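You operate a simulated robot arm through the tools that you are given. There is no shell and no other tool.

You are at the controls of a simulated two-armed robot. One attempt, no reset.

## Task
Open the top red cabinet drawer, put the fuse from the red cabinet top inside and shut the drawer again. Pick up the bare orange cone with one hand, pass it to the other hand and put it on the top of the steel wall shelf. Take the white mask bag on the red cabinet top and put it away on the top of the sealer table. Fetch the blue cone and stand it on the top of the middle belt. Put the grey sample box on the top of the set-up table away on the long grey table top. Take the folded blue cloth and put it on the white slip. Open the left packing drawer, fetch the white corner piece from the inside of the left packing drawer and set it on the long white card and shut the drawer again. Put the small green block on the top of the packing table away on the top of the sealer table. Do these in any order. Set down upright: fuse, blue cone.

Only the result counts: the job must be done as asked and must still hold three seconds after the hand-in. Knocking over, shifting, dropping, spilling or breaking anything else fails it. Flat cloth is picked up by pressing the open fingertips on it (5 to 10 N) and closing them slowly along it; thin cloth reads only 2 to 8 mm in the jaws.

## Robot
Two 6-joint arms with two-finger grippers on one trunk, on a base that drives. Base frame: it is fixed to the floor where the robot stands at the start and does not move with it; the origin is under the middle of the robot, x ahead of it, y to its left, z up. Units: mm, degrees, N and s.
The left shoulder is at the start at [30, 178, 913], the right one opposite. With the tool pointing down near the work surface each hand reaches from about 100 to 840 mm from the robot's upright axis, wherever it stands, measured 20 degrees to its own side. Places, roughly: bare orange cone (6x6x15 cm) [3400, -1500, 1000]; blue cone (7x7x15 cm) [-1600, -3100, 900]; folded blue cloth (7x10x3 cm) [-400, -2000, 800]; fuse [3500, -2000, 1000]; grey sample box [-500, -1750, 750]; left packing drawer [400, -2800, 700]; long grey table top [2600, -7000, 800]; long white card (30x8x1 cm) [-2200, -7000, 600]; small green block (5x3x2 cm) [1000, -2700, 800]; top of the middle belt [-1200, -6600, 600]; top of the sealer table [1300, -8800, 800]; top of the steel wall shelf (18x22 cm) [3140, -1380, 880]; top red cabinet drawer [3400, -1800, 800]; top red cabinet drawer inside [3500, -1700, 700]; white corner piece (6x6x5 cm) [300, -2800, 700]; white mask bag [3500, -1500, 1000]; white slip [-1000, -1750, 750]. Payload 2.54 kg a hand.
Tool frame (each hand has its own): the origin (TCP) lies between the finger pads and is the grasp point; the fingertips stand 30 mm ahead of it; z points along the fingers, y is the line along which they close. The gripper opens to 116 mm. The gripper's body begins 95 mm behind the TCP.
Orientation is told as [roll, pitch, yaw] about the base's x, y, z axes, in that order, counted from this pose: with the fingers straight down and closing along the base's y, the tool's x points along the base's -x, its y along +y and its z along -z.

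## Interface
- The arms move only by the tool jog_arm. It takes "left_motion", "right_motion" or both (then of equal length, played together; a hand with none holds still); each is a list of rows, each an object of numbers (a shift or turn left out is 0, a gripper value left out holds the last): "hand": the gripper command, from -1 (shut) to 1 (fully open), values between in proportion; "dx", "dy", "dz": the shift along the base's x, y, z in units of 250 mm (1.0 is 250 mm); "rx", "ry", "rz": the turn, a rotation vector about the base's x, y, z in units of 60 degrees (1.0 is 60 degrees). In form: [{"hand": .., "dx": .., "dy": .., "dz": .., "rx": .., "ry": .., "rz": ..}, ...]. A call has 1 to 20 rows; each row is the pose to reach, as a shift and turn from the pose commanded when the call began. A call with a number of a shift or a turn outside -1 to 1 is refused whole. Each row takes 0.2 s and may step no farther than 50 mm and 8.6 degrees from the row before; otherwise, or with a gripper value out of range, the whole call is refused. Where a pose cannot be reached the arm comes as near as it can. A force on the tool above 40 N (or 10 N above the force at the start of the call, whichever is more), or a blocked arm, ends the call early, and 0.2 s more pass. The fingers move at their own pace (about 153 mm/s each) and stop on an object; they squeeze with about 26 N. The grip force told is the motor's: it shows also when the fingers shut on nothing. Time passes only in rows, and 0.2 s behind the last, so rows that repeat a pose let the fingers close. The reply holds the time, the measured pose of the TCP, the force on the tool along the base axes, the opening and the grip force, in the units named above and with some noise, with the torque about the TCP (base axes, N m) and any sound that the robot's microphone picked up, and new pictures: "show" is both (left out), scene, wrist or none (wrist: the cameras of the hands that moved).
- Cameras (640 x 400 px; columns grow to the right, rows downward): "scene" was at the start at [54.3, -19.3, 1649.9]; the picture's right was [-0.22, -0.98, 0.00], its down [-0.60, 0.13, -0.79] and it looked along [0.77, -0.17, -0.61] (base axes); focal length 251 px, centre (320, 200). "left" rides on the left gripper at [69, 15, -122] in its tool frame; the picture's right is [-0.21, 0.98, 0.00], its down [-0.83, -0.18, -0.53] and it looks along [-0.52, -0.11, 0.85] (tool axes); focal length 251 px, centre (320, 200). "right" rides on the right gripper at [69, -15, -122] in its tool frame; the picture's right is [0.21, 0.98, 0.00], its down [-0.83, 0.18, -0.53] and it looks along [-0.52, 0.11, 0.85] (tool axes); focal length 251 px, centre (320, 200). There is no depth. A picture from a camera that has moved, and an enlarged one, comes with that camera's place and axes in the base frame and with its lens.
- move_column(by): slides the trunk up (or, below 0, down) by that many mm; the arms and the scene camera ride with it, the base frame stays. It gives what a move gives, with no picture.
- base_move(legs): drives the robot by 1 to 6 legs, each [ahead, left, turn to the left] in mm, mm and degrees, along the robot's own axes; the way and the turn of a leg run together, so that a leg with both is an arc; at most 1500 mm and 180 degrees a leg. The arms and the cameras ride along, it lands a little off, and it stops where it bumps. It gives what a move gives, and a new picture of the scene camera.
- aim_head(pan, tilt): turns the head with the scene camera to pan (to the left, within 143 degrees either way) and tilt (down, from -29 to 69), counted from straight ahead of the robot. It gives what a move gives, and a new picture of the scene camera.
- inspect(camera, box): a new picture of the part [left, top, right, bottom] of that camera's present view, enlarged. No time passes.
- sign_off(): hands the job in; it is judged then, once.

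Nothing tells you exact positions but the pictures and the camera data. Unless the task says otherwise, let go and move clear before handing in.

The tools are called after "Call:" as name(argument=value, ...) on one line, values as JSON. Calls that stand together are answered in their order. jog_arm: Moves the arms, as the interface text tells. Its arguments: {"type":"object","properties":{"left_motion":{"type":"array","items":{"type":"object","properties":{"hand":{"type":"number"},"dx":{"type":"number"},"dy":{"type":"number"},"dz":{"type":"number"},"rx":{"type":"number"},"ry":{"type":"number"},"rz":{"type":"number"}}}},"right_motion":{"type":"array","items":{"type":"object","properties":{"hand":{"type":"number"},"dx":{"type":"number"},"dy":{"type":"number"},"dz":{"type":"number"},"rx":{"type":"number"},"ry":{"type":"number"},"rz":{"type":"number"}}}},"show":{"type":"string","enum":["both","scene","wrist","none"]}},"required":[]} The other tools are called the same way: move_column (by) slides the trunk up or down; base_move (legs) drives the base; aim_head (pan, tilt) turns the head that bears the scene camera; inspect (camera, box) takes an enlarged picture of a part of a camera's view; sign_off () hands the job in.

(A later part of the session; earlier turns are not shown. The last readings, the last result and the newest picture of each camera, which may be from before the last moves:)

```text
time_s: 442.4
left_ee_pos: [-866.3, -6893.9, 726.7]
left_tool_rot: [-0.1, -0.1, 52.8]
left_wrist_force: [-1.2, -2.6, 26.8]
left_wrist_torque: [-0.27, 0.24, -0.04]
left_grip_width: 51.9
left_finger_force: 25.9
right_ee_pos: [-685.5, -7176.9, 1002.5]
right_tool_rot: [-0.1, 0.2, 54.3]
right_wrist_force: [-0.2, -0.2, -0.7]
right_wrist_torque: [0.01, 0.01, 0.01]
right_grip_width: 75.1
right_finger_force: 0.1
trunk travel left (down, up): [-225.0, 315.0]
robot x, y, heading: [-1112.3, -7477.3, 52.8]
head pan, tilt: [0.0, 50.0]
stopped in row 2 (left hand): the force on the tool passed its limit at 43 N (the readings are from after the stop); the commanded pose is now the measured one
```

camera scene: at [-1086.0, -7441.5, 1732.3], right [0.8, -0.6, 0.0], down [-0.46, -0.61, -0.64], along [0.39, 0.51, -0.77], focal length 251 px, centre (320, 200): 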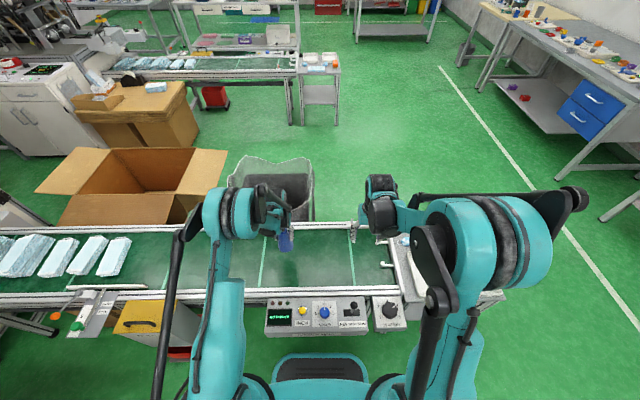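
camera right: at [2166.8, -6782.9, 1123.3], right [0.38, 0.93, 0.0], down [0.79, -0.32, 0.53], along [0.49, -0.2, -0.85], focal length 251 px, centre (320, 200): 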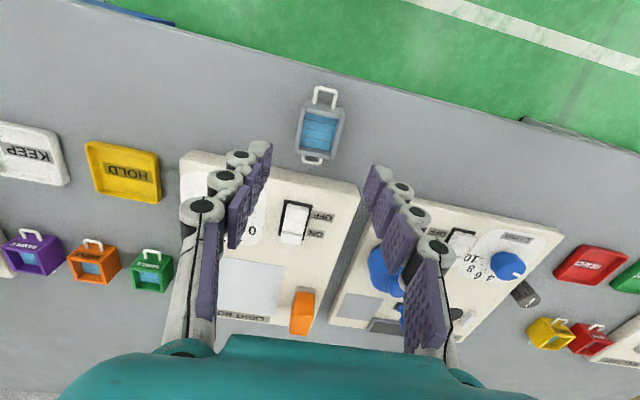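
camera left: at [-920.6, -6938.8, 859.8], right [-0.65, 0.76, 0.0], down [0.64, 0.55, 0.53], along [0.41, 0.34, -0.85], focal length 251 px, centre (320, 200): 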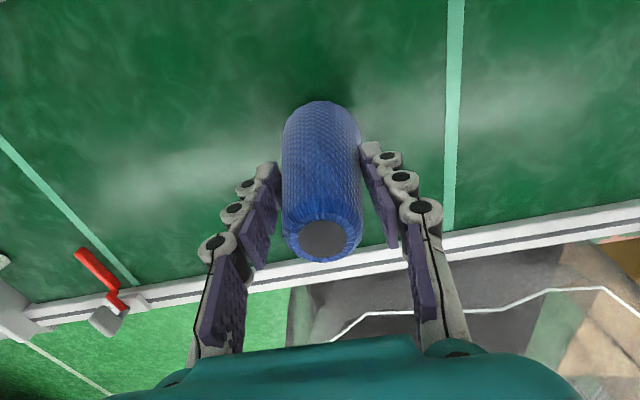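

Cone is standing on the belt. Releasing and lifting straight up.

Call:
jog_arm(left_motion=[{"dz": 0.006}, {"dz": 0.006, "hand": 0.1}, {"dz": 0.006, "hand": 0.35}, {"dz": 0.006, "hand": 0.35}, {"dz": 0.12, "hand": 0.35}, {"dz": 0.3, "hand": 0.35}, {"dz": 0.48, "hand": 0.35}, {"dz": 0.66, "hand": 0.35}], show="both")

```text
time_s: 444.2
left_ee_pos: [-868.0, -6893.6, 891.1]
left_tool_rot: [-0.2, -0.1, 52.8]
left_wrist_force: [-0.5, -0.2, 0.5]
left_wrist_torque: [-0.02, 0.01, -0.01]
left_grip_width: 78.2
left_finger_force: 0.0
right_ee_pos: [-686.4, -7176.7, 1001.3]
right_tool_rot: [-0.1, 0.4, 54.2]
right_wrist_force: [-0.3, 0.6, 0.5]
right_wrist_torque: [0.03, 0.0, 0.02]
right_grip_width: 75.2
right_finger_force: 0.1
trunk travel left (down, up): [-225.0, 315.0]
robot x, y, heading: [-1118.9, -7483.3, 52.9]
head pan, tilt: [0.0, 50.0]
camera scene: at [-1086.9, -7443.4, 1732.4], right [0.8, -0.6, 0.0], down [-0.46, -0.61, -0.64], along [0.39, 0.51, -0.77], focal length 251 px, centre (320, 200)
camera left: at [-921.1, -6939.5, 1013.6], right [-0.65, 0.76, 0.0], down [0.64, 0.55, 0.54], along [0.41, 0.35, -0.84], focal length 251 px, centre (320, 200)
```

scene: 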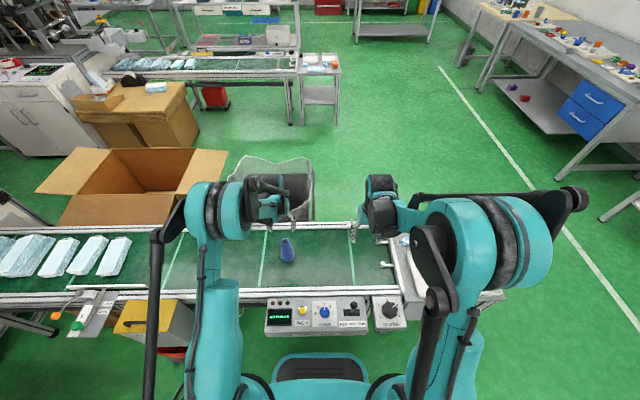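
left: 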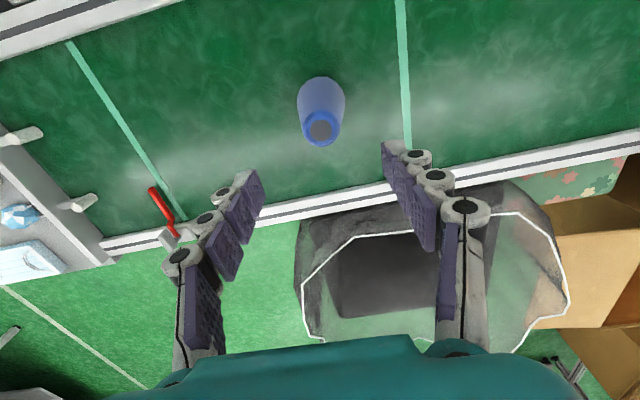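

The blue cone stands upright on the belt. Now the last job: back to the packing table's drawer side.

Call:
jog_arm(left_motion=[{"dz": 0.15}, {"dz": 0.3, "dx": -0.05, "dy": -0.07}, {"dz": 0.35, "dx": -0.15, "dy": -0.2}, {"dz": 0.35, "dx": -0.25, "dy": -0.33}, {"dz": 0.35, "dx": -0.3, "dy": -0.4}], show="none")

Call:
base_move(legs=[[0, -1200, 0], [1450, 0, 0], [1450, 0, 0], [960, 0, 0]])

Call:
aim_head(pan=30, tilt=30)

```text
time_s: 445.4
left_ee_pos: [-941.5, -6992.2, 976.1]
left_tool_rot: [-0.2, -0.1, 52.7]
left_wrist_force: [-0.6, 0.4, 0.3]
left_wrist_torque: [-0.02, 0.03, 0.0]
left_grip_width: 78.5
left_finger_force: 0.0
right_ee_pos: [-684.5, -7176.3, 1003.2]
right_tool_rot: [-0.1, 0.4, 54.3]
right_wrist_force: [-0.1, 0.5, -0.4]
right_wrist_torque: [0.01, 0.0, 0.01]
right_grip_width: 75.2
right_finger_force: 0.1
trunk travel left (down, up): [-225.0, 315.0]
robot x, y, heading: [-1114.7, -7478.6, 53.1]
head pan, tilt: [0.0, 50.0]
```

```text
time_s: 469.7
left_ee_pos: [2386.7, -4671.5, 976.7]
left_tool_rot: [-0.2, 0.0, 51.5]
left_wrist_force: [-0.3, -0.2, 1.1]
left_wrist_torque: [-0.04, 0.02, 0.02]
left_grip_width: 78.0
left_finger_force: 0.0
right_ee_pos: [2641.0, -4861.1, 1001.8]
right_tool_rot: [-0.2, 0.4, 52.9]
right_wrist_force: [0.1, -0.6, -0.8]
right_wrist_torque: [-0.02, 0.01, 0.01]
right_grip_width: 75.6
right_finger_force: 0.2
trunk travel left (down, up): [-225.0, 315.0]
robot x, y, heading: [2204.7, -5155.2, 52.0]
head pan, tilt: [0.0, 50.0]
camera scene: at [2233.7, -5118.1, 1732.3], right [0.78, -0.62, 0.0], down [-0.48, -0.6, -0.64], along [0.4, 0.5, -0.77], focal length 251 px, centre (320, 200)
```

scene: 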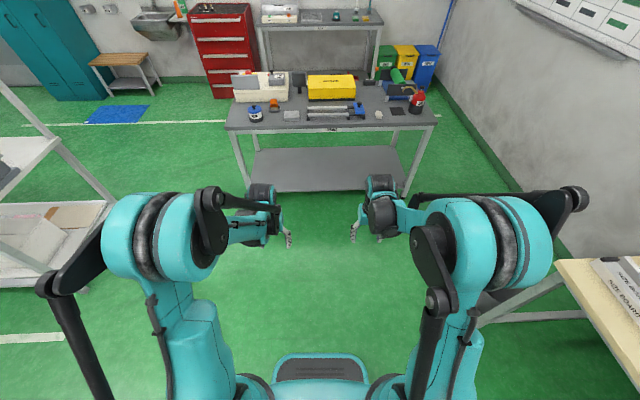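

```text
time_s: 470.7
left_ee_pos: [2387.5, -4671.8, 977.2]
left_tool_rot: [-0.1, -0.1, 51.7]
left_wrist_force: [-0.9, -0.2, -0.3]
left_wrist_torque: [0.0, 0.0, -0.01]
left_grip_width: 78.2
left_finger_force: 0.0
right_ee_pos: [2640.1, -4859.9, 1001.3]
right_tool_rot: [-0.1, 0.4, 53.0]
right_wrist_force: [0.1, 0.2, -0.1]
right_wrist_torque: [0.0, 0.01, 0.04]
right_grip_width: 75.5
right_finger_force: 0.1
trunk travel left (down, up): [-225.0, 315.0]
robot x, y, heading: [2203.4, -5154.7, 51.8]
head pan, tilt: [30.0, 30.0]
camera scene: at [2198.9, -5089.4, 1761.8], right [0.99, -0.15, 0.0], down [-0.07, -0.5, -0.87], along [0.13, 0.86, -0.5], focal length 251 px, centre (320, 200)
```

scene: 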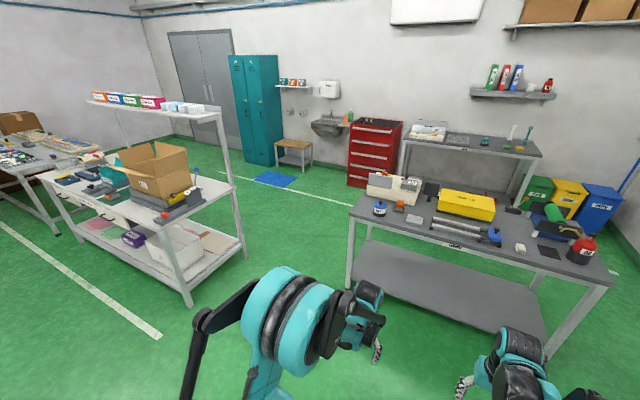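

Call:
base_move(legs=[[0, 0, 1.2], [0, 1400, 0], [0, 1300, 0]])

Call:
aim_head(pan=10, tilt=50)

```text
time_s: 484.1
left_ee_pos: [226.4, -3050.3, 976.1]
left_tool_rot: [-0.2, -0.1, 53.1]
left_wrist_force: [0.1, -0.3, 0.5]
left_wrist_torque: [0.02, -0.02, 0.01]
left_grip_width: 78.3
left_finger_force: 0.0
right_ee_pos: [486.2, -3231.6, 1001.2]
right_tool_rot: [-0.2, 0.4, 54.6]
right_wrist_force: [0.2, -0.3, -0.9]
right_wrist_torque: [-0.02, -0.01, 0.0]
right_grip_width: 75.3
right_finger_force: 0.0
trunk travel left (down, up): [-225.0, 315.0]
robot x, y, heading: [59.0, -3537.1, 53.0]
head pan, tilt: [30.0, 30.0]
camera scene: at [49.8, -3472.9, 1761.9], right [0.99, -0.12, 0.0], down [-0.06, -0.5, -0.87], along [0.1, 0.86, -0.5], focal length 251 px, centre (320, 200)
```

scene: 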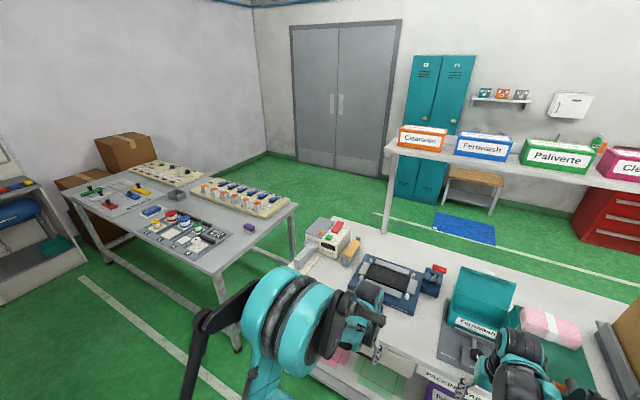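

```text
time_s: 484.9
left_ee_pos: [226.2, -3051.7, 975.6]
left_tool_rot: [-0.2, -0.1, 53.2]
left_wrist_force: [0.5, -0.1, 0.3]
left_wrist_torque: [-0.03, -0.01, 0.0]
left_grip_width: 78.1
left_finger_force: 0.1
right_ee_pos: [485.6, -3232.5, 999.8]
right_tool_rot: [-0.1, 0.4, 54.6]
right_wrist_force: [-1.1, -0.4, 0.6]
right_wrist_torque: [-0.01, 0.0, -0.02]
right_grip_width: 75.4
right_finger_force: 0.0
trunk travel left (down, up): [-225.0, 315.0]
robot x, y, heading: [57.5, -3531.9, 53.4]
head pan, tilt: [10.0, 50.0]
camera scene: at [74.1, -3494.2, 1732.4], right [0.89, -0.45, 0.0], down [-0.34, -0.68, -0.64], along [0.29, 0.57, -0.77], focal length 251 px, centre (320, 200)
```

scene: 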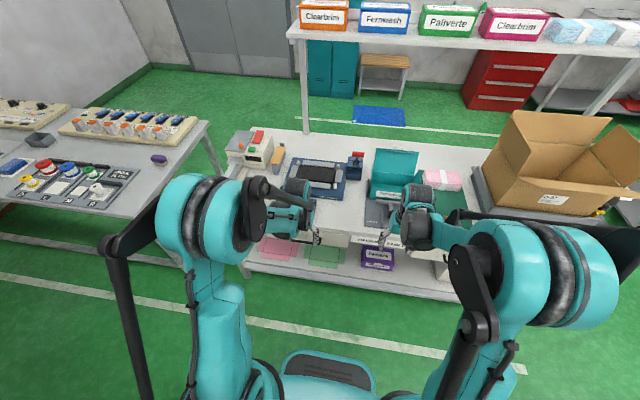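

Call:
inspect(camera="left", box=[0, 0, 640, 400])

Call:
inspect(camera="scene", box=[220, 170, 480, 310])

```text
1.00 times, centred on (320, 200) of left (not enlarged: the box is as wide or as high as the picture)
camera zoom: at [173.3, -3096.6, 1098.6], right [-0.65, 0.76, 0.0], down [0.64, 0.55, 0.54], along [0.41, 0.35, -0.84], focal length 251 px, centre (320, 200)
```

zoom: 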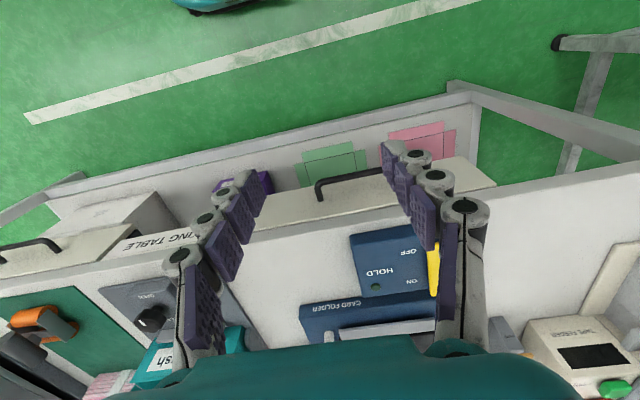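

```text
2.46 times, centred on (350, 240) of scene
camera zoom: at [74.1, -3494.2, 1732.4], right [0.89, -0.45, 0.0], down [-0.34, -0.68, -0.64], along [0.29, 0.57, -0.77], focal length 618 px, centre (246, 102)
```

zoom: 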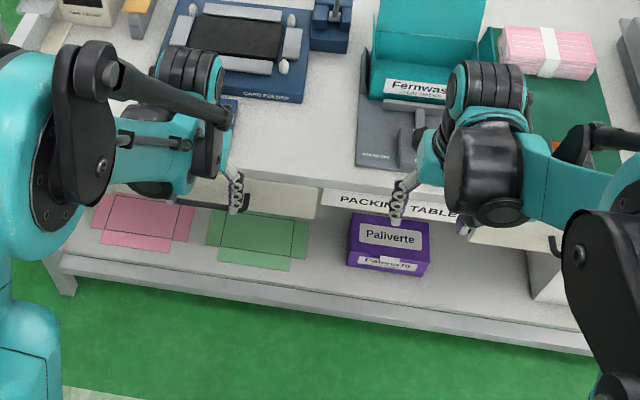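

Call:
inspect(camera="left", box=[260, 130, 480, 260])

```text
2.91 times, centred on (370, 195) of left
camera zoom: at [173.3, -3096.6, 1098.6], right [-0.65, 0.76, 0.0], down [0.64, 0.55, 0.54], along [0.41, 0.35, -0.84], focal length 731 px, centre (174, 214)
```

zoom: 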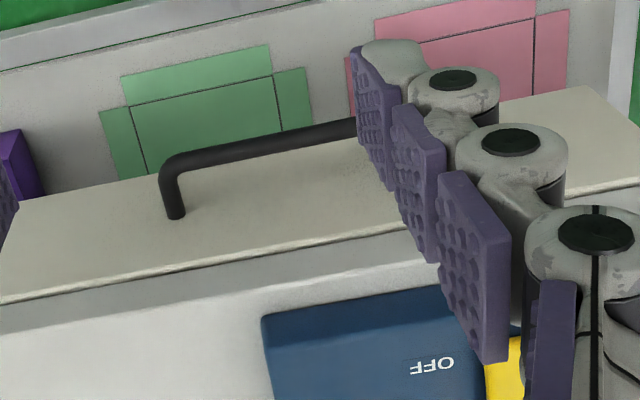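

The drawer has a black bow handle with ~30 mm clearance behind it. I'll turn the left hand 90° so one finger can go behind the bar.

Call:
jog_arm(left_motion=[{"rz": 0.14, "hand": -0.2}, {"rz": 0.28, "hand": -0.55}, {"rz": 0.42, "hand": -0.55}, {"rz": 0.56, "hand": -0.55}, {"rz": 0.7, "hand": -0.55}, {"rz": 0.84, "hand": -0.55}], show="none")

Call:
jog_arm(left_motion=[{"rz": 0.14}, {"rz": 0.28}, {"rz": 0.42}, {"rz": 0.56}, {"rz": 0.66}], show="both")

```text
time_s: 486.3
left_ee_pos: [227.3, -3051.6, 976.2]
left_tool_rot: [-0.3, -0.1, 103.8]
left_wrist_force: [-0.3, 0.2, 0.3]
left_wrist_torque: [0.02, 0.01, -0.03]
left_grip_width: 26.4
left_finger_force: 0.0
right_ee_pos: [485.4, -3231.8, 999.8]
right_tool_rot: [0.0, 0.5, 54.6]
right_wrist_force: [0.5, 0.3, -0.2]
right_wrist_torque: [0.02, -0.05, 0.0]
right_grip_width: 75.5
right_finger_force: 0.1
trunk travel left (down, up): [-225.0, 315.0]
robot x, y, heading: [62.0, -3539.4, 53.1]
head pan, tilt: [10.0, 50.0]
```

```text
time_s: 487.5
left_ee_pos: [227.4, -3050.9, 976.5]
left_tool_rot: [-0.1, -0.2, 143.3]
left_wrist_force: [0.5, -0.6, -0.2]
left_wrist_torque: [-0.02, 0.03, 0.0]
left_grip_width: 26.0
left_finger_force: 0.0
right_ee_pos: [485.1, -3231.3, 1001.4]
right_tool_rot: [-0.2, 0.5, 54.6]
right_wrist_force: [1.3, 0.2, -0.9]
right_wrist_torque: [0.02, 0.01, 0.03]
right_grip_width: 75.3
right_finger_force: 0.0
trunk travel left (down, up): [-225.0, 315.0]
robot x, y, heading: [58.2, -3539.2, 53.6]
head pan, tilt: [10.0, 50.0]
camera scene: at [74.2, -3494.3, 1732.4], right [0.89, -0.45, 0.0], down [-0.34, -0.68, -0.64], along [0.29, 0.57, -0.77], focal length 251 px, centre (320, 200)
camera left: at [273.5, -3104.6, 1098.5], right [-0.76, -0.66, 0.0], down [-0.55, 0.64, 0.54], along [-0.35, 0.41, -0.84], focal length 251 px, centre (320, 200)
```

scene: 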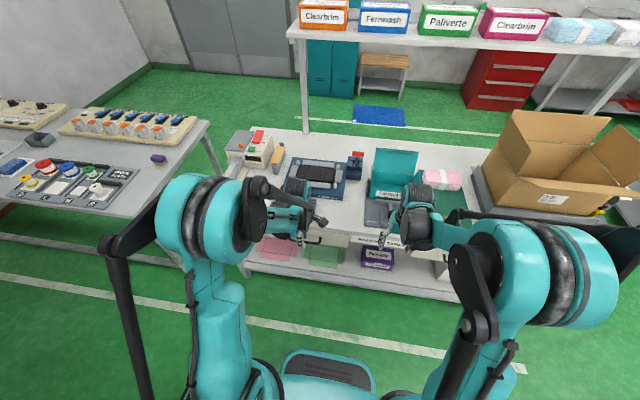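
left: 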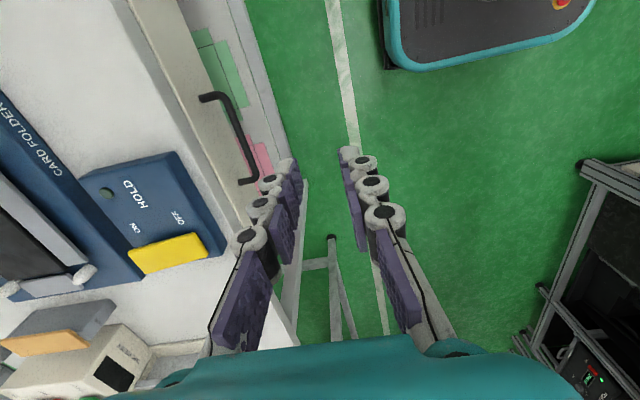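

Call:
inspect(camera="left", box=[160, 70, 320, 210])

```text
2.86 times, centred on (240, 140) of left
camera zoom: at [273.5, -3104.6, 1098.5], right [-0.76, -0.66, 0.0], down [-0.55, 0.64, 0.54], along [-0.35, 0.41, -0.84], focal length 718 px, centre (549, 371)
```

zoom: 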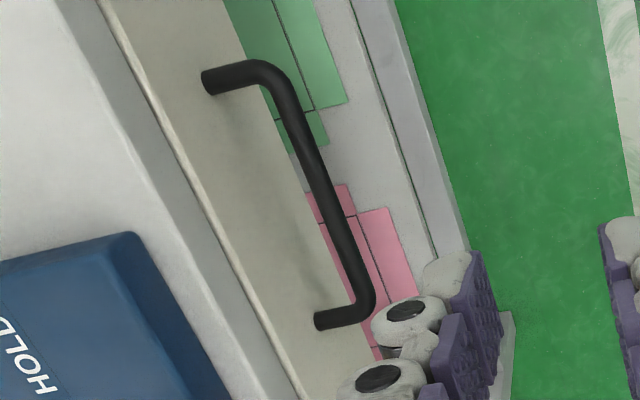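

The table edge would foul a straight-down hook, so I'll pitch the left hand 45° forward (closing in the vertical plane) and come at the bar diagonally.

Call:
jog_arm(left_motion=[{"dx": 0.008, "dy": 0.044, "dz": -0.12, "rx": 0.1, "ry": -0.075}, {"dx": 0.015, "dy": 0.087, "dz": -0.24, "rx": 0.2, "ry": -0.15}, {"dx": 0.023, "dy": 0.13, "dz": -0.36, "rx": 0.3, "ry": -0.225}, {"dx": 0.03, "dy": 0.174, "dz": -0.48, "rx": 0.4, "ry": -0.3}, {"dx": 0.038, "dy": 0.217, "dz": -0.6, "rx": 0.5, "ry": -0.375}, {"dx": 0.046, "dy": 0.261, "dz": -0.73, "rx": 0.6, "ry": -0.45}], show="both")

```text
time_s: 488.9
left_ee_pos: [312.2, -2881.8, 873.3]
left_tool_rot: [-45.0, 0.0, 143.2]
left_wrist_force: [-1.1, 0.1, -0.5]
left_wrist_torque: [-0.01, -0.01, -0.03]
left_grip_width: 26.2
left_finger_force: 0.1
left hand out of reach, approached as far as the arm can: row 3, 4, 5, 6
right_ee_pos: [485.3, -3230.6, 999.5]
right_tool_rot: [-0.1, 0.5, 54.6]
right_wrist_force: [0.0, 1.1, 0.1]
right_wrist_torque: [-0.02, 0.02, 0.01]
right_grip_width: 75.3
right_finger_force: 0.1
trunk travel left (down, up): [-225.0, 315.0]
robot x, y, heading: [56.1, -3537.7, 53.1]
head pan, tilt: [10.0, 50.0]
camera scene: at [75.3, -3491.7, 1732.2], right [0.89, -0.45, 0.0], down [-0.34, -0.69, -0.64], along [0.29, 0.57, -0.77], focal length 251 px, centre (320, 200)
camera left: at [309.6, -3000.5, 949.2], right [-0.59, -0.43, -0.69], down [-0.81, 0.3, 0.51], along [-0.01, 0.85, -0.52], focal length 251 px, centre (320, 200)
```

scene: 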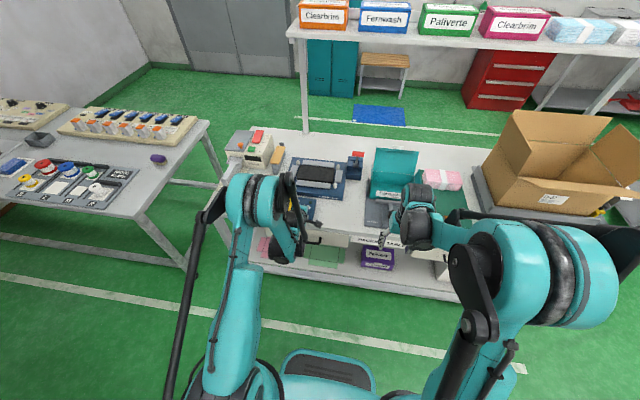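
left: 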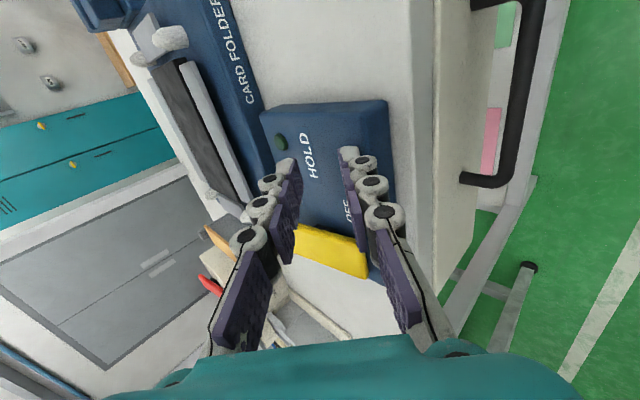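

The hand came out over the table edge because of the arm's minimum reach. Raising it and backing the base so the diagonal approach is reachable.

Call:
jog_arm(left_motion=[{"dz": 0.1}, {"dz": 0.2}, {"dz": 0.3}], show="none")

Call:
base_move(legs=[[-230, 0, 0]])

Call:
inspect(camera="left", box=[0, 0, 640, 400])

```text
time_s: 489.7
left_ee_pos: [311.4, -2884.7, 949.3]
left_tool_rot: [-45.2, 0.0, 143.2]
left_wrist_force: [0.1, -1.4, -0.6]
left_wrist_torque: [-0.02, -0.02, -0.01]
left_grip_width: 26.4
left_finger_force: 0.1
right_ee_pos: [485.9, -3234.1, 1001.1]
right_tool_rot: [-0.2, 0.3, 54.6]
right_wrist_force: [0.5, -1.0, -0.1]
right_wrist_torque: [0.01, 0.02, -0.04]
right_grip_width: 75.1
right_finger_force: 0.1
trunk travel left (down, up): [-225.0, 315.0]
robot x, y, heading: [57.5, -3540.7, 53.4]
head pan, tilt: [10.0, 50.0]
```

```text
time_s: 491.4
left_ee_pos: [173.7, -3070.9, 950.3]
left_tool_rot: [-45.2, 0.0, 143.0]
left_wrist_force: [-0.3, 0.7, 0.2]
left_wrist_torque: [-0.03, 0.0, 0.03]
left_grip_width: 26.1
left_finger_force: 0.1
right_ee_pos: [346.5, -3419.8, 1002.7]
right_tool_rot: [-0.1, 0.3, 54.5]
right_wrist_force: [-0.5, -0.3, 0.1]
right_wrist_torque: [0.01, -0.02, 0.0]
right_grip_width: 75.4
right_finger_force: 0.1
trunk travel left (down, up): [-225.0, 315.0]
robot x, y, heading: [-81.1, -3726.8, 53.1]
head pan, tilt: [10.0, 50.0]
camera scene: at [-65.5, -3681.2, 1732.4], right [0.89, -0.45, 0.0], down [-0.35, -0.68, -0.64], along [0.29, 0.57, -0.77], focal length 251 px, centre (320, 200)
```

scene: 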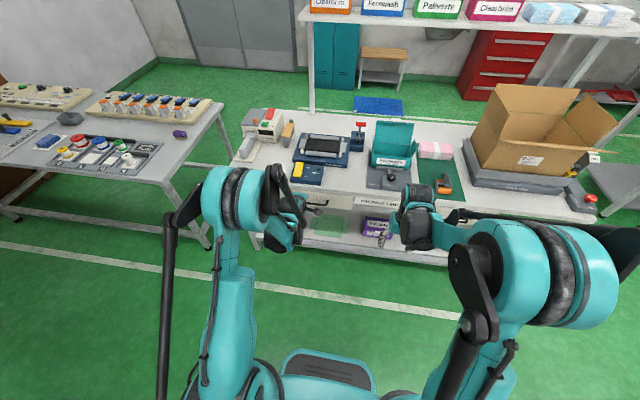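

```text
1.00 times, centred on (320, 200) of left (not enlarged: the box is as wide or as high as the picture)
camera zoom: at [170.6, -3190.2, 1025.4], right [-0.58, -0.42, -0.69], down [-0.81, 0.3, 0.5], along [-0.01, 0.86, -0.51], focal length 251 px, centre (320, 200)
```

zoom: 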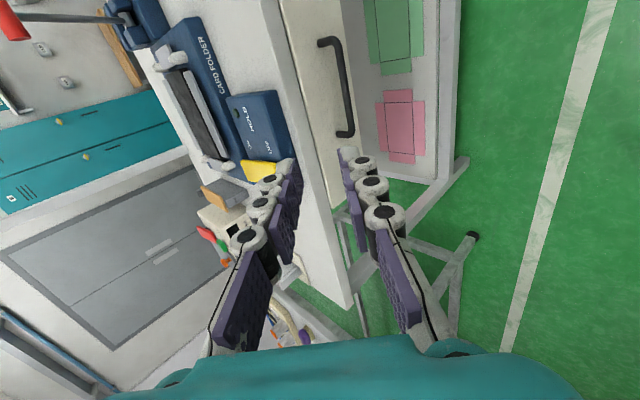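

Pre-approach computed from the handle's measured place; moving there.

Call:
jog_arm(left_motion=[{"dx": 0.052, "dy": 0.068, "dz": -0.125, "hand": -0.45}, {"dx": 0.104, "dy": 0.135, "dz": -0.25, "hand": -0.45}, {"dx": 0.155, "dy": 0.203, "dz": -0.375, "hand": -0.45}, {"dx": 0.207, "dy": 0.27, "dz": -0.5, "hand": -0.45}, {"dx": 0.259, "dy": 0.338, "dz": -0.625, "hand": -0.45}], show="both")

```text
time_s: 492.6
left_ee_pos: [239.3, -2985.0, 791.9]
left_tool_rot: [-45.1, 0.0, 142.9]
left_wrist_force: [-0.6, -0.2, 0.1]
left_wrist_torque: [-0.02, 0.0, -0.02]
left_grip_width: 32.0
left_finger_force: 0.0
right_ee_pos: [348.3, -3418.2, 1001.2]
right_tool_rot: [-0.1, 0.4, 54.3]
right_wrist_force: [0.8, 0.4, 0.2]
right_wrist_torque: [-0.04, -0.03, 0.0]
right_grip_width: 75.3
right_finger_force: 0.0
trunk travel left (down, up): [-225.0, 315.0]
robot x, y, heading: [-81.2, -3726.8, 53.2]
head pan, tilt: [10.0, 50.0]
camera scene: at [-63.7, -3678.4, 1732.3], right [0.89, -0.45, 0.0], down [-0.35, -0.68, -0.64], along [0.29, 0.57, -0.77], focal length 251 px, centre (320, 200)
camera left: at [236.0, -3103.9, 868.0], right [-0.59, -0.42, -0.69], down [-0.81, 0.3, 0.51], along [-0.01, 0.86, -0.52], focal length 251 px, centre (320, 200)
```

scene: 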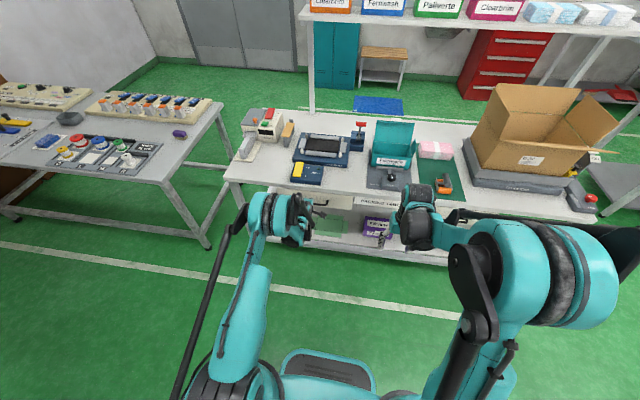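
left: 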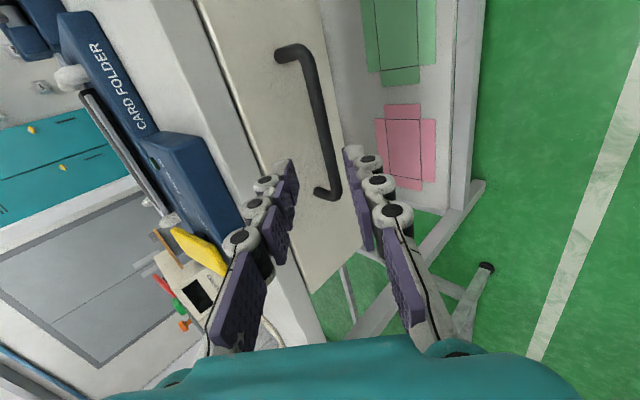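

Call:
jog_arm(left_motion=[{"dx": 0.046, "dy": 0.061, "dz": -0.09}, {"dx": 0.092, "dy": 0.122, "dz": -0.17}, {"dx": 0.137, "dy": 0.183, "dz": -0.251}], show="wrist")

```text
time_s: 493.4
left_ee_pos: [260.1, -2958.7, 758.8]
left_tool_rot: [-45.1, 0.0, 143.0]
left_wrist_force: [0.4, 0.2, 0.4]
left_wrist_torque: [-0.01, 0.01, -0.05]
left_grip_width: 31.7
left_finger_force: 0.1
left hand out of reach, approached as far as the arm can: row 2, 3
right_ee_pos: [347.4, -3420.3, 1001.2]
right_tool_rot: [-0.1, 0.4, 54.4]
right_wrist_force: [-0.3, 0.1, 0.0]
right_wrist_torque: [0.0, 0.0, 0.02]
right_grip_width: 75.0
right_finger_force: 0.1
trunk travel left (down, up): [-225.0, 315.0]
robot x, y, heading: [-81.4, -3722.8, 53.0]
head pan, tilt: [10.0, 50.0]
camera left: at [255.9, -3078.0, 834.2], right [-0.59, -0.42, -0.69], down [-0.81, 0.3, 0.51], along [-0.01, 0.86, -0.52], focal length 251 px, centre (320, 200)
```

left: 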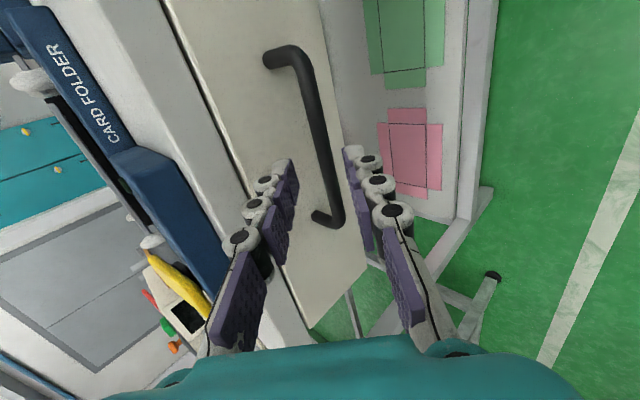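

The arm runs out of travel downward in this posture; I'll raise the hand, lower the trunk by 100 mm and approach again.

Call:
jog_arm(left_motion=[{"dx": -0.02, "dy": -0.027, "dz": 0.12}, {"dx": -0.041, "dy": -0.054, "dz": 0.24}, {"dx": -0.041, "dy": -0.054, "dz": 0.36}, {"dx": -0.041, "dy": -0.054, "dz": 0.48}], show="none")

Call:
move_column(by=-100)

Call:
inspect(camera="left", box=[0, 0, 640, 400])

```text
time_s: 494.4
left_ee_pos: [248.7, -2973.4, 880.7]
left_tool_rot: [-45.2, 0.0, 143.0]
left_wrist_force: [-0.4, -0.3, 0.3]
left_wrist_torque: [0.0, 0.01, -0.01]
left_grip_width: 32.0
left_finger_force: 0.0
right_ee_pos: [347.2, -3420.2, 1001.2]
right_tool_rot: [-0.1, 0.4, 54.4]
right_wrist_force: [-0.3, 0.2, 0.9]
right_wrist_torque: [0.01, -0.02, 0.0]
right_grip_width: 75.3
right_finger_force: 0.0
trunk travel left (down, up): [-225.0, 315.0]
robot x, y, heading: [-79.6, -3724.7, 53.2]
head pan, tilt: [10.0, 50.0]
```

```text
time_s: 495.8
left_ee_pos: [248.2, -2972.6, 780.6]
left_tool_rot: [-45.2, 0.1, 143.0]
left_wrist_force: [0.9, 0.2, -0.2]
left_wrist_torque: [-0.01, -0.05, -0.01]
left_grip_width: 31.7
left_finger_force: 0.0
right_ee_pos: [346.6, -3421.2, 900.7]
right_tool_rot: [-0.1, 0.3, 54.4]
right_wrist_force: [0.3, 0.3, 0.0]
right_wrist_torque: [-0.03, 0.01, -0.04]
right_grip_width: 75.3
right_finger_force: 0.1
trunk travel left (down, up): [-125.0, 415.0]
robot x, y, heading: [-80.0, -3723.4, 53.3]
head pan, tilt: [10.0, 50.0]
```

```text
1.00 times, centred on (320, 200) of left (not enlarged: the box is as wide or as high as the picture)
camera zoom: at [245.8, -3091.0, 855.7], right [-0.59, -0.42, -0.69], down [-0.81, 0.3, 0.5], along [-0.01, 0.86, -0.51], focal length 251 px, centre (320, 200)
```

zoom: 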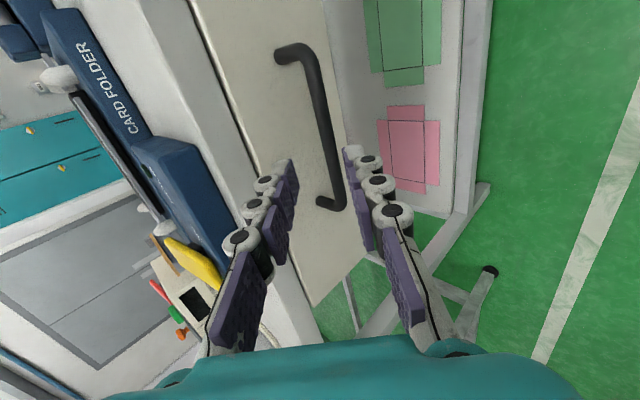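

Call:
jog_arm(left_motion=[{"dx": 0.035, "dy": 0.046, "dz": -0.066}, {"dx": 0.07, "dy": 0.092, "dz": -0.131}, {"dx": 0.1, "dy": 0.134, "dz": -0.19}], show="wrist")

```text
time_s: 496.6
left_ee_pos: [275.0, -2938.2, 731.9]
left_tool_rot: [-45.2, 0.0, 143.0]
left_wrist_force: [0.3, 0.4, 0.5]
left_wrist_torque: [0.02, -0.03, 0.0]
left_grip_width: 31.9
left_finger_force: 0.1
right_ee_pos: [347.9, -3418.5, 900.9]
right_tool_rot: [-0.1, 0.4, 54.4]
right_wrist_force: [0.3, -0.1, 0.1]
right_wrist_torque: [-0.01, 0.03, 0.01]
right_grip_width: 75.3
right_finger_force: 0.0
trunk travel left (down, up): [-125.0, 415.0]
robot x, y, heading: [-80.2, -3724.2, 53.2]
head pan, tilt: [10.0, 50.0]
camera left: at [271.5, -3057.0, 807.4], right [-0.59, -0.42, -0.69], down [-0.81, 0.3, 0.51], along [-0.01, 0.86, -0.52], focal length 251 px, centre (320, 200)
```

left: 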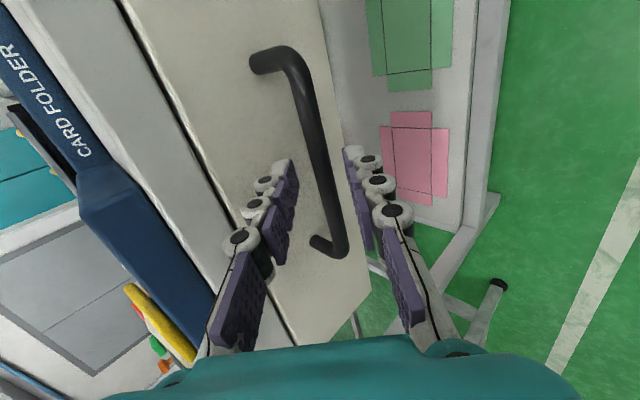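

The bar is between the fingers. Closing and pulling back with the base.

Call:
jog_arm(left_motion=[{"hand": -0.8}, {"hand": -1}, {"hand": -1}], show="wrist")

```text
time_s: 497.4
left_ee_pos: [274.1, -2939.2, 731.1]
left_tool_rot: [-45.0, 0.1, 143.1]
left_wrist_force: [-8.0, -13.7, -14.0]
left_wrist_torque: [-0.75, -0.15, 0.51]
left_grip_width: 11.1
left_finger_force: 38.3
right_ee_pos: [346.1, -3418.8, 900.7]
right_tool_rot: [-0.1, 0.4, 54.3]
right_wrist_force: [-0.6, -0.4, 0.1]
right_wrist_torque: [0.02, -0.01, -0.01]
right_grip_width: 75.2
right_finger_force: 0.1
trunk travel left (down, up): [-125.0, 415.0]
robot x, y, heading: [-84.0, -3726.2, 53.2]
head pan, tilt: [10.0, 50.0]
camera left: at [270.9, -3057.9, 807.0], right [-0.59, -0.42, -0.69], down [-0.81, 0.3, 0.5], along [-0.01, 0.86, -0.52], focal length 251 px, centre (320, 200)
```

left: 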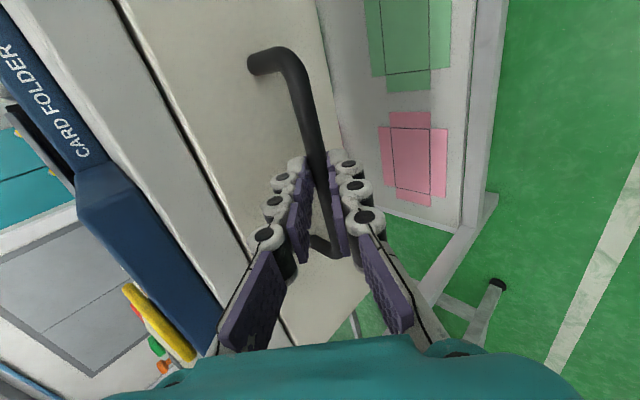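

Gripped the bar (11 mm). Checking the space behind the robot before pulling.

Call:
aim_head(pan=140, tilt=50)

Call:
aim_head(pan=-140, tilt=50)

```text
time_s: 499.5
left_ee_pos: [272.7, -2938.9, 730.4]
left_tool_rot: [-44.9, -0.1, 143.0]
left_wrist_force: [-11.8, -20.0, -19.3]
left_wrist_torque: [-0.91, -0.07, 0.44]
left_grip_width: 11.5
left_finger_force: 38.5
right_ee_pos: [347.4, -3418.2, 900.5]
right_tool_rot: [-0.1, 0.3, 54.4]
right_wrist_force: [-0.2, 0.5, 0.3]
right_wrist_torque: [-0.01, -0.02, 0.01]
right_grip_width: 75.2
right_finger_force: 0.0
trunk travel left (down, up): [-125.0, 415.0]
robot x, y, heading: [-80.4, -3726.8, 53.2]
head pan, tilt: [140.0, 50.0]
camera scene: at [-174.4, -3765.4, 1632.4], right [-0.23, 0.97, 0.0], down [0.75, 0.17, -0.64], along [-0.63, -0.15, -0.77], focal length 251 px, centre (320, 200)
```

scene: 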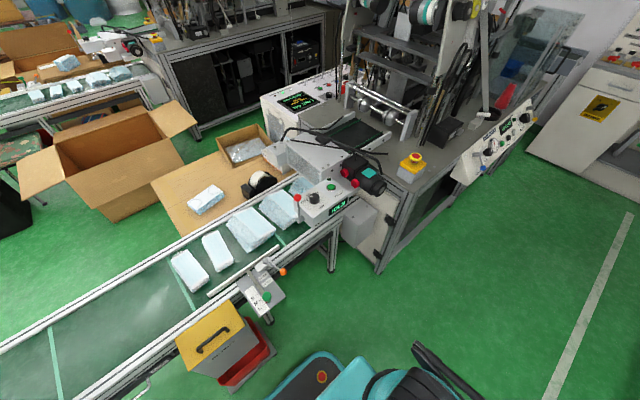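

```text
time_s: 503.4
left_ee_pos: [274.3, -2939.5, 731.0]
left_tool_rot: [-44.9, 0.0, 143.0]
left_wrist_force: [-10.4, -21.7, -20.0]
left_wrist_torque: [-0.89, -0.09, 0.44]
left_grip_width: 11.2
left_finger_force: 38.2
right_ee_pos: [347.3, -3418.4, 900.7]
right_tool_rot: [-0.1, 0.3, 54.3]
right_wrist_force: [0.2, -0.3, -0.7]
right_wrist_torque: [0.01, 0.02, -0.04]
right_grip_width: 75.2
right_finger_force: 0.1
trunk travel left (down, up): [-125.0, 415.0]
robot x, y, heading: [-79.3, -3728.3, 52.9]
head pan, tilt: [-140.0, 50.0]
camera scene: at [-95.1, -3824.8, 1632.4], right [-1.0, -0.05, 0.0], down [-0.04, 0.76, -0.64], along [0.03, -0.64, -0.77], focal length 251 px, centre (320, 200)
```

scene: 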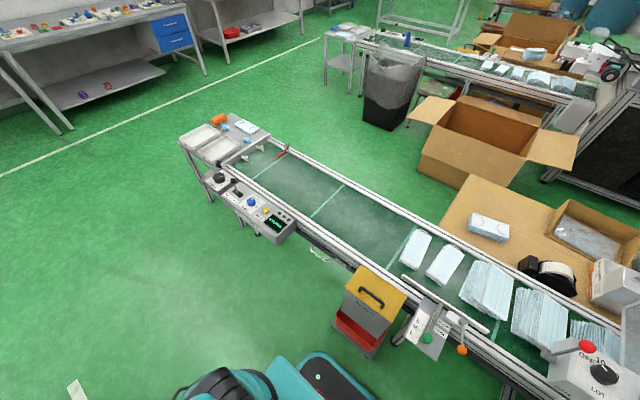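

About 90 mm is free behind the base (red reject bin). I'll pull mainly with the arm.

Call:
jog_arm(left_motion=[{"dx": -0.048, "dy": -0.064, "hand": -1}, {"dx": -0.096, "dy": -0.128}, {"dx": -0.144, "dy": -0.192}, {"dx": -0.192, "dy": -0.256}, {"dx": -0.24, "dy": -0.32}], show="wrist")

Call:
aim_head(pan=10, tilt=55)

```text
time_s: 504.6
left_ee_pos: [214.9, -3019.2, 731.4]
left_tool_rot: [-45.1, 0.1, 142.9]
left_wrist_force: [8.6, -8.5, -16.3]
left_wrist_torque: [-0.75, -0.54, 0.19]
left_grip_width: 11.4
left_finger_force: 38.5
right_ee_pos: [347.8, -3419.8, 901.0]
right_tool_rot: [-0.2, 0.5, 54.3]
right_wrist_force: [-0.7, 0.2, 0.3]
right_wrist_torque: [0.0, 0.05, -0.01]
right_grip_width: 75.7
right_finger_force: 0.1
trunk travel left (down, up): [-125.0, 415.0]
robot x, y, heading: [-77.7, -3722.6, 53.2]
head pan, tilt: [-140.0, 50.0]
camera left: at [212.5, -3138.3, 806.9], right [-0.59, -0.42, -0.69], down [-0.81, 0.3, 0.5], along [-0.01, 0.86, -0.52], focal length 251 px, centre (320, 200)
```

left: 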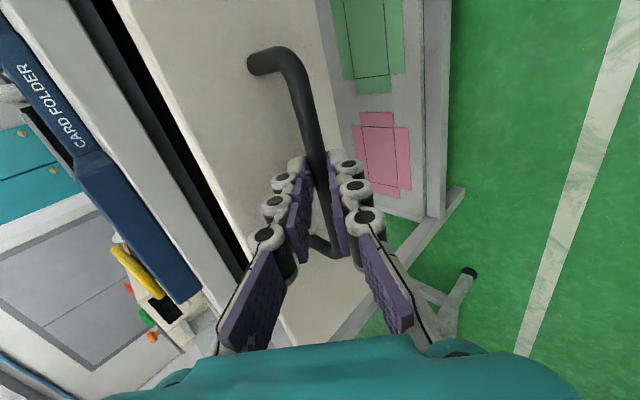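

```text
time_s: 506.9
left_ee_pos: [214.9, -3019.1, 731.2]
left_tool_rot: [-45.0, 0.0, 143.0]
left_wrist_force: [16.4, -12.7, -18.0]
left_wrist_torque: [-0.78, -0.59, 0.17]
left_grip_width: 11.0
left_finger_force: 38.0
right_ee_pos: [348.0, -3418.3, 899.2]
right_tool_rot: [0.0, 0.5, 54.4]
right_wrist_force: [-0.3, -0.2, 1.1]
right_wrist_torque: [0.02, -0.01, 0.01]
right_grip_width: 75.4
right_finger_force: 0.1
trunk travel left (down, up): [-125.0, 415.0]
robot x, y, heading: [-82.5, -3722.3, 53.4]
head pan, tilt: [10.0, 55.0]
camera scene: at [-64.1, -3683.4, 1625.8], right [0.89, -0.45, 0.0], down [-0.37, -0.73, -0.57], along [0.26, 0.51, -0.82], focal length 251 px, centre (320, 200)
```

scene: 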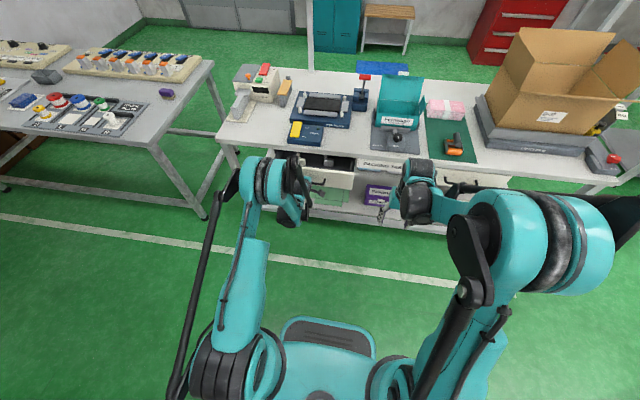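

The drawer comes out smoothly. Pulling further with the arm and then the base a little.

Call:
jog_arm(left_motion=[{"dx": -0.048, "dy": -0.064}, {"dx": -0.096, "dy": -0.128}, {"dx": -0.144, "dy": -0.192}], show="none")

Call:
base_move(legs=[[-65, 0, 0]])

Call:
inspect(camera="scene", box=[230, 120, 430, 250])

Call:
inspect(camera="right", box=[0, 0, 640, 400])

```text
time_s: 507.6
left_ee_pos: [189.4, -3053.7, 730.5]
left_tool_rot: [-44.6, 0.2, 142.9]
left_wrist_force: [1.9, -3.2, -15.4]
left_wrist_torque: [-0.7, -0.48, 0.21]
left_grip_width: 11.1
left_finger_force: 38.8
left hand out of reach, approached as far as the arm can: row 3
right_ee_pos: [346.7, -3418.3, 900.4]
right_tool_rot: [0.0, 0.4, 54.4]
right_wrist_force: [0.4, -0.1, 0.1]
right_wrist_torque: [0.01, -0.01, -0.01]
right_grip_width: 75.3
right_finger_force: 0.1
trunk travel left (down, up): [-125.0, 415.0]
robot x, y, heading: [-78.6, -3726.2, 52.9]
head pan, tilt: [10.0, 55.0]
stopped in row 3 (left hand): the force on the tool passed its limit at 45 N (the readings are from after the stop); the commanded pose is now the measured one
```

```text
time_s: 508.6
left_ee_pos: [152.3, -3105.8, 731.6]
left_tool_rot: [-44.7, 0.1, 142.9]
left_wrist_force: [14.4, -12.3, -24.1]
left_wrist_torque: [-0.9, -0.67, 0.04]
left_grip_width: 11.5
left_finger_force: 38.6
right_ee_pos: [309.1, -3471.2, 900.3]
right_tool_rot: [-0.1, 0.5, 54.3]
right_wrist_force: [-0.6, 0.3, 0.6]
right_wrist_torque: [0.02, -0.02, 0.0]
right_grip_width: 75.3
right_finger_force: 0.0
trunk travel left (down, up): [-125.0, 415.0]
robot x, y, heading: [-119.5, -3778.6, 53.1]
head pan, tilt: [10.0, 55.0]
camera scene: at [-103.2, -3734.9, 1625.7], right [0.89, -0.45, 0.0], down [-0.37, -0.73, -0.57], along [0.26, 0.51, -0.82], focal length 251 px, centre (320, 200)
```

scene: 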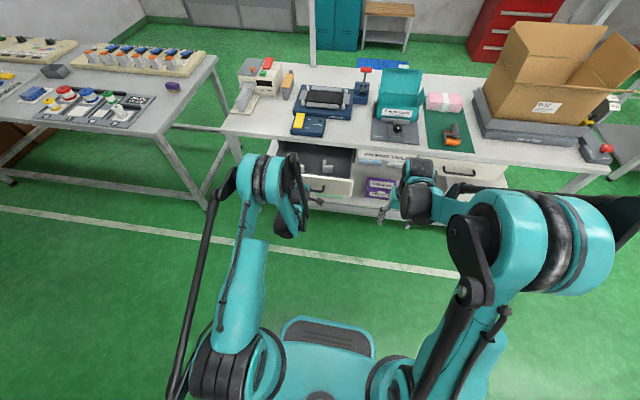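

```text
3.08 times, centred on (330, 185) of scene
camera zoom: at [-103.2, -3734.9, 1625.7], right [0.89, -0.45, 0.0], down [-0.37, -0.73, -0.57], along [0.26, 0.51, -0.82], focal length 772 px, centre (289, 246)
```

zoom: 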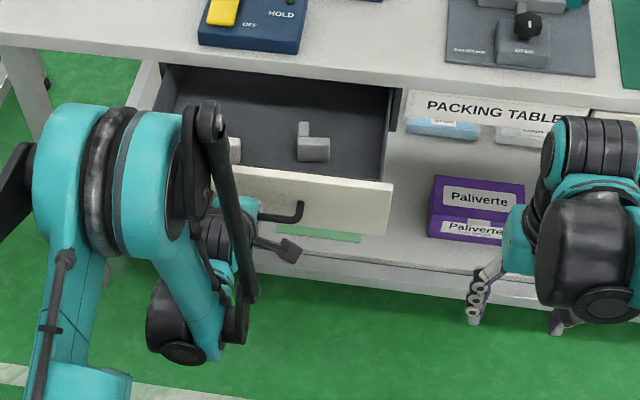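

```text
1.00 times, centred on (320, 200) of right (not enlarged: the box is as wide or as high as the picture)
camera zoom: at [283.1, -3535.3, 1022.8], right [-0.92, 0.4, 0.0], down [0.34, 0.78, 0.53], along [0.21, 0.48, -0.85], focal length 251 px, centre (320, 200)
```

zoom: 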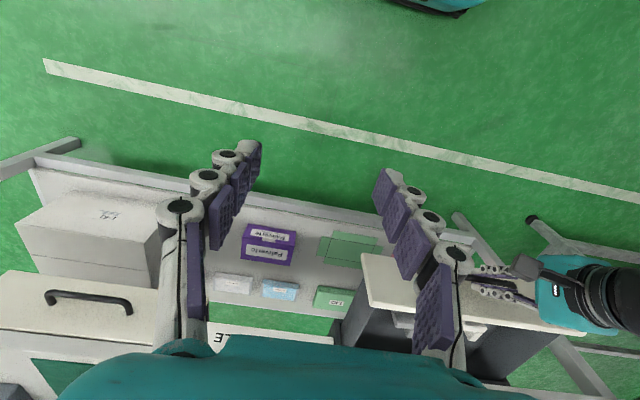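

The drawer is open ~207 mm and white corner piece(s) are inside. I'll release the bar by opening slightly, rotating the hand to vertical around the bar, then lifting.

Call:
jog_arm(left_motion=[{"hand": -0.5}, {"hand": -0.4}, {"hand": -0.4}], show="none")

Call:
jog_arm(left_motion=[{"dx": 0.004, "dy": 0.006, "dz": 0.003, "rx": -0.1, "ry": 0.075}, {"dx": 0.008, "dy": 0.011, "dz": 0.006, "rx": -0.2, "ry": 0.15}, {"dx": 0.013, "dy": 0.017, "dz": 0.009, "rx": -0.3, "ry": 0.225}, {"dx": 0.017, "dy": 0.023, "dz": 0.012, "rx": -0.4, "ry": 0.3}, {"dx": 0.021, "dy": 0.028, "dz": 0.015, "rx": -0.5, "ry": 0.375}, {"dx": 0.025, "dy": 0.034, "dz": 0.018, "rx": -0.6, "ry": 0.45}], show="both")

```text
time_s: 509.4
left_ee_pos: [151.7, -3106.3, 732.7]
left_tool_rot: [-44.8, 0.2, 142.8]
left_wrist_force: [0.5, 0.5, 0.4]
left_wrist_torque: [0.02, -0.05, -0.02]
left_grip_width: 35.0
left_finger_force: 0.0
right_ee_pos: [309.2, -3470.9, 900.6]
right_tool_rot: [-0.1, 0.4, 54.3]
right_wrist_force: [0.3, -0.5, 0.1]
right_wrist_torque: [-0.01, -0.03, 0.0]
right_grip_width: 75.2
right_finger_force: 0.0
trunk travel left (down, up): [-125.0, 415.0]
robot x, y, heading: [-121.3, -3778.1, 53.1]
head pan, tilt: [10.0, 55.0]
```

```text
time_s: 510.8
left_ee_pos: [158.2, -3097.2, 736.5]
left_tool_rot: [0.4, 0.4, 143.0]
left_wrist_force: [-0.6, 0.2, 0.2]
left_wrist_torque: [-0.04, 0.0, 0.01]
left_grip_width: 34.9
left_finger_force: 0.1
right_ee_pos: [309.1, -3471.4, 900.9]
right_tool_rot: [0.0, 0.4, 54.3]
right_wrist_force: [-0.2, 0.3, 0.1]
right_wrist_torque: [-0.01, -0.01, -0.02]
right_grip_width: 75.3
right_finger_force: 0.1
trunk travel left (down, up): [-125.0, 415.0]
robot x, y, heading: [-118.7, -3778.5, 53.3]
head pan, tilt: [10.0, 55.0]
camera scene: at [-104.9, -3735.4, 1625.8], right [0.89, -0.45, 0.0], down [-0.37, -0.73, -0.57], along [0.26, 0.51, -0.82], focal length 251 px, centre (320, 200)
camera left: at [205.0, -3149.4, 859.5], right [-0.76, -0.65, 0.01], down [-0.55, 0.65, 0.53], along [-0.35, 0.4, -0.85], focal length 251 px, centre (320, 200)
```

scene: 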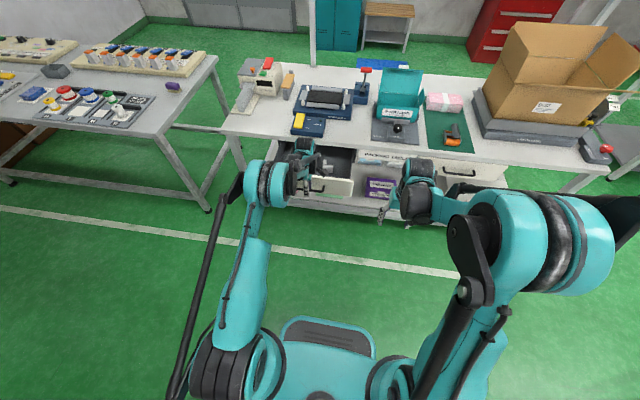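
left: 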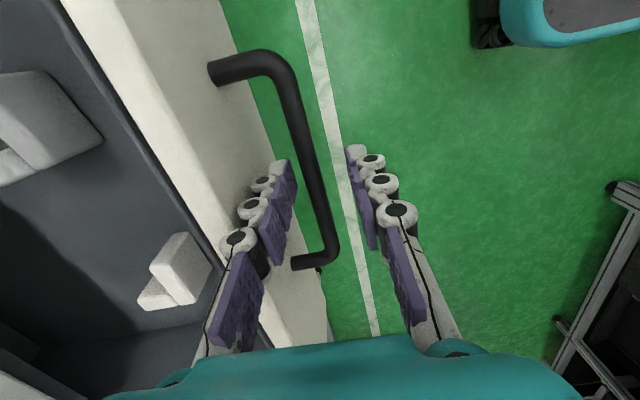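

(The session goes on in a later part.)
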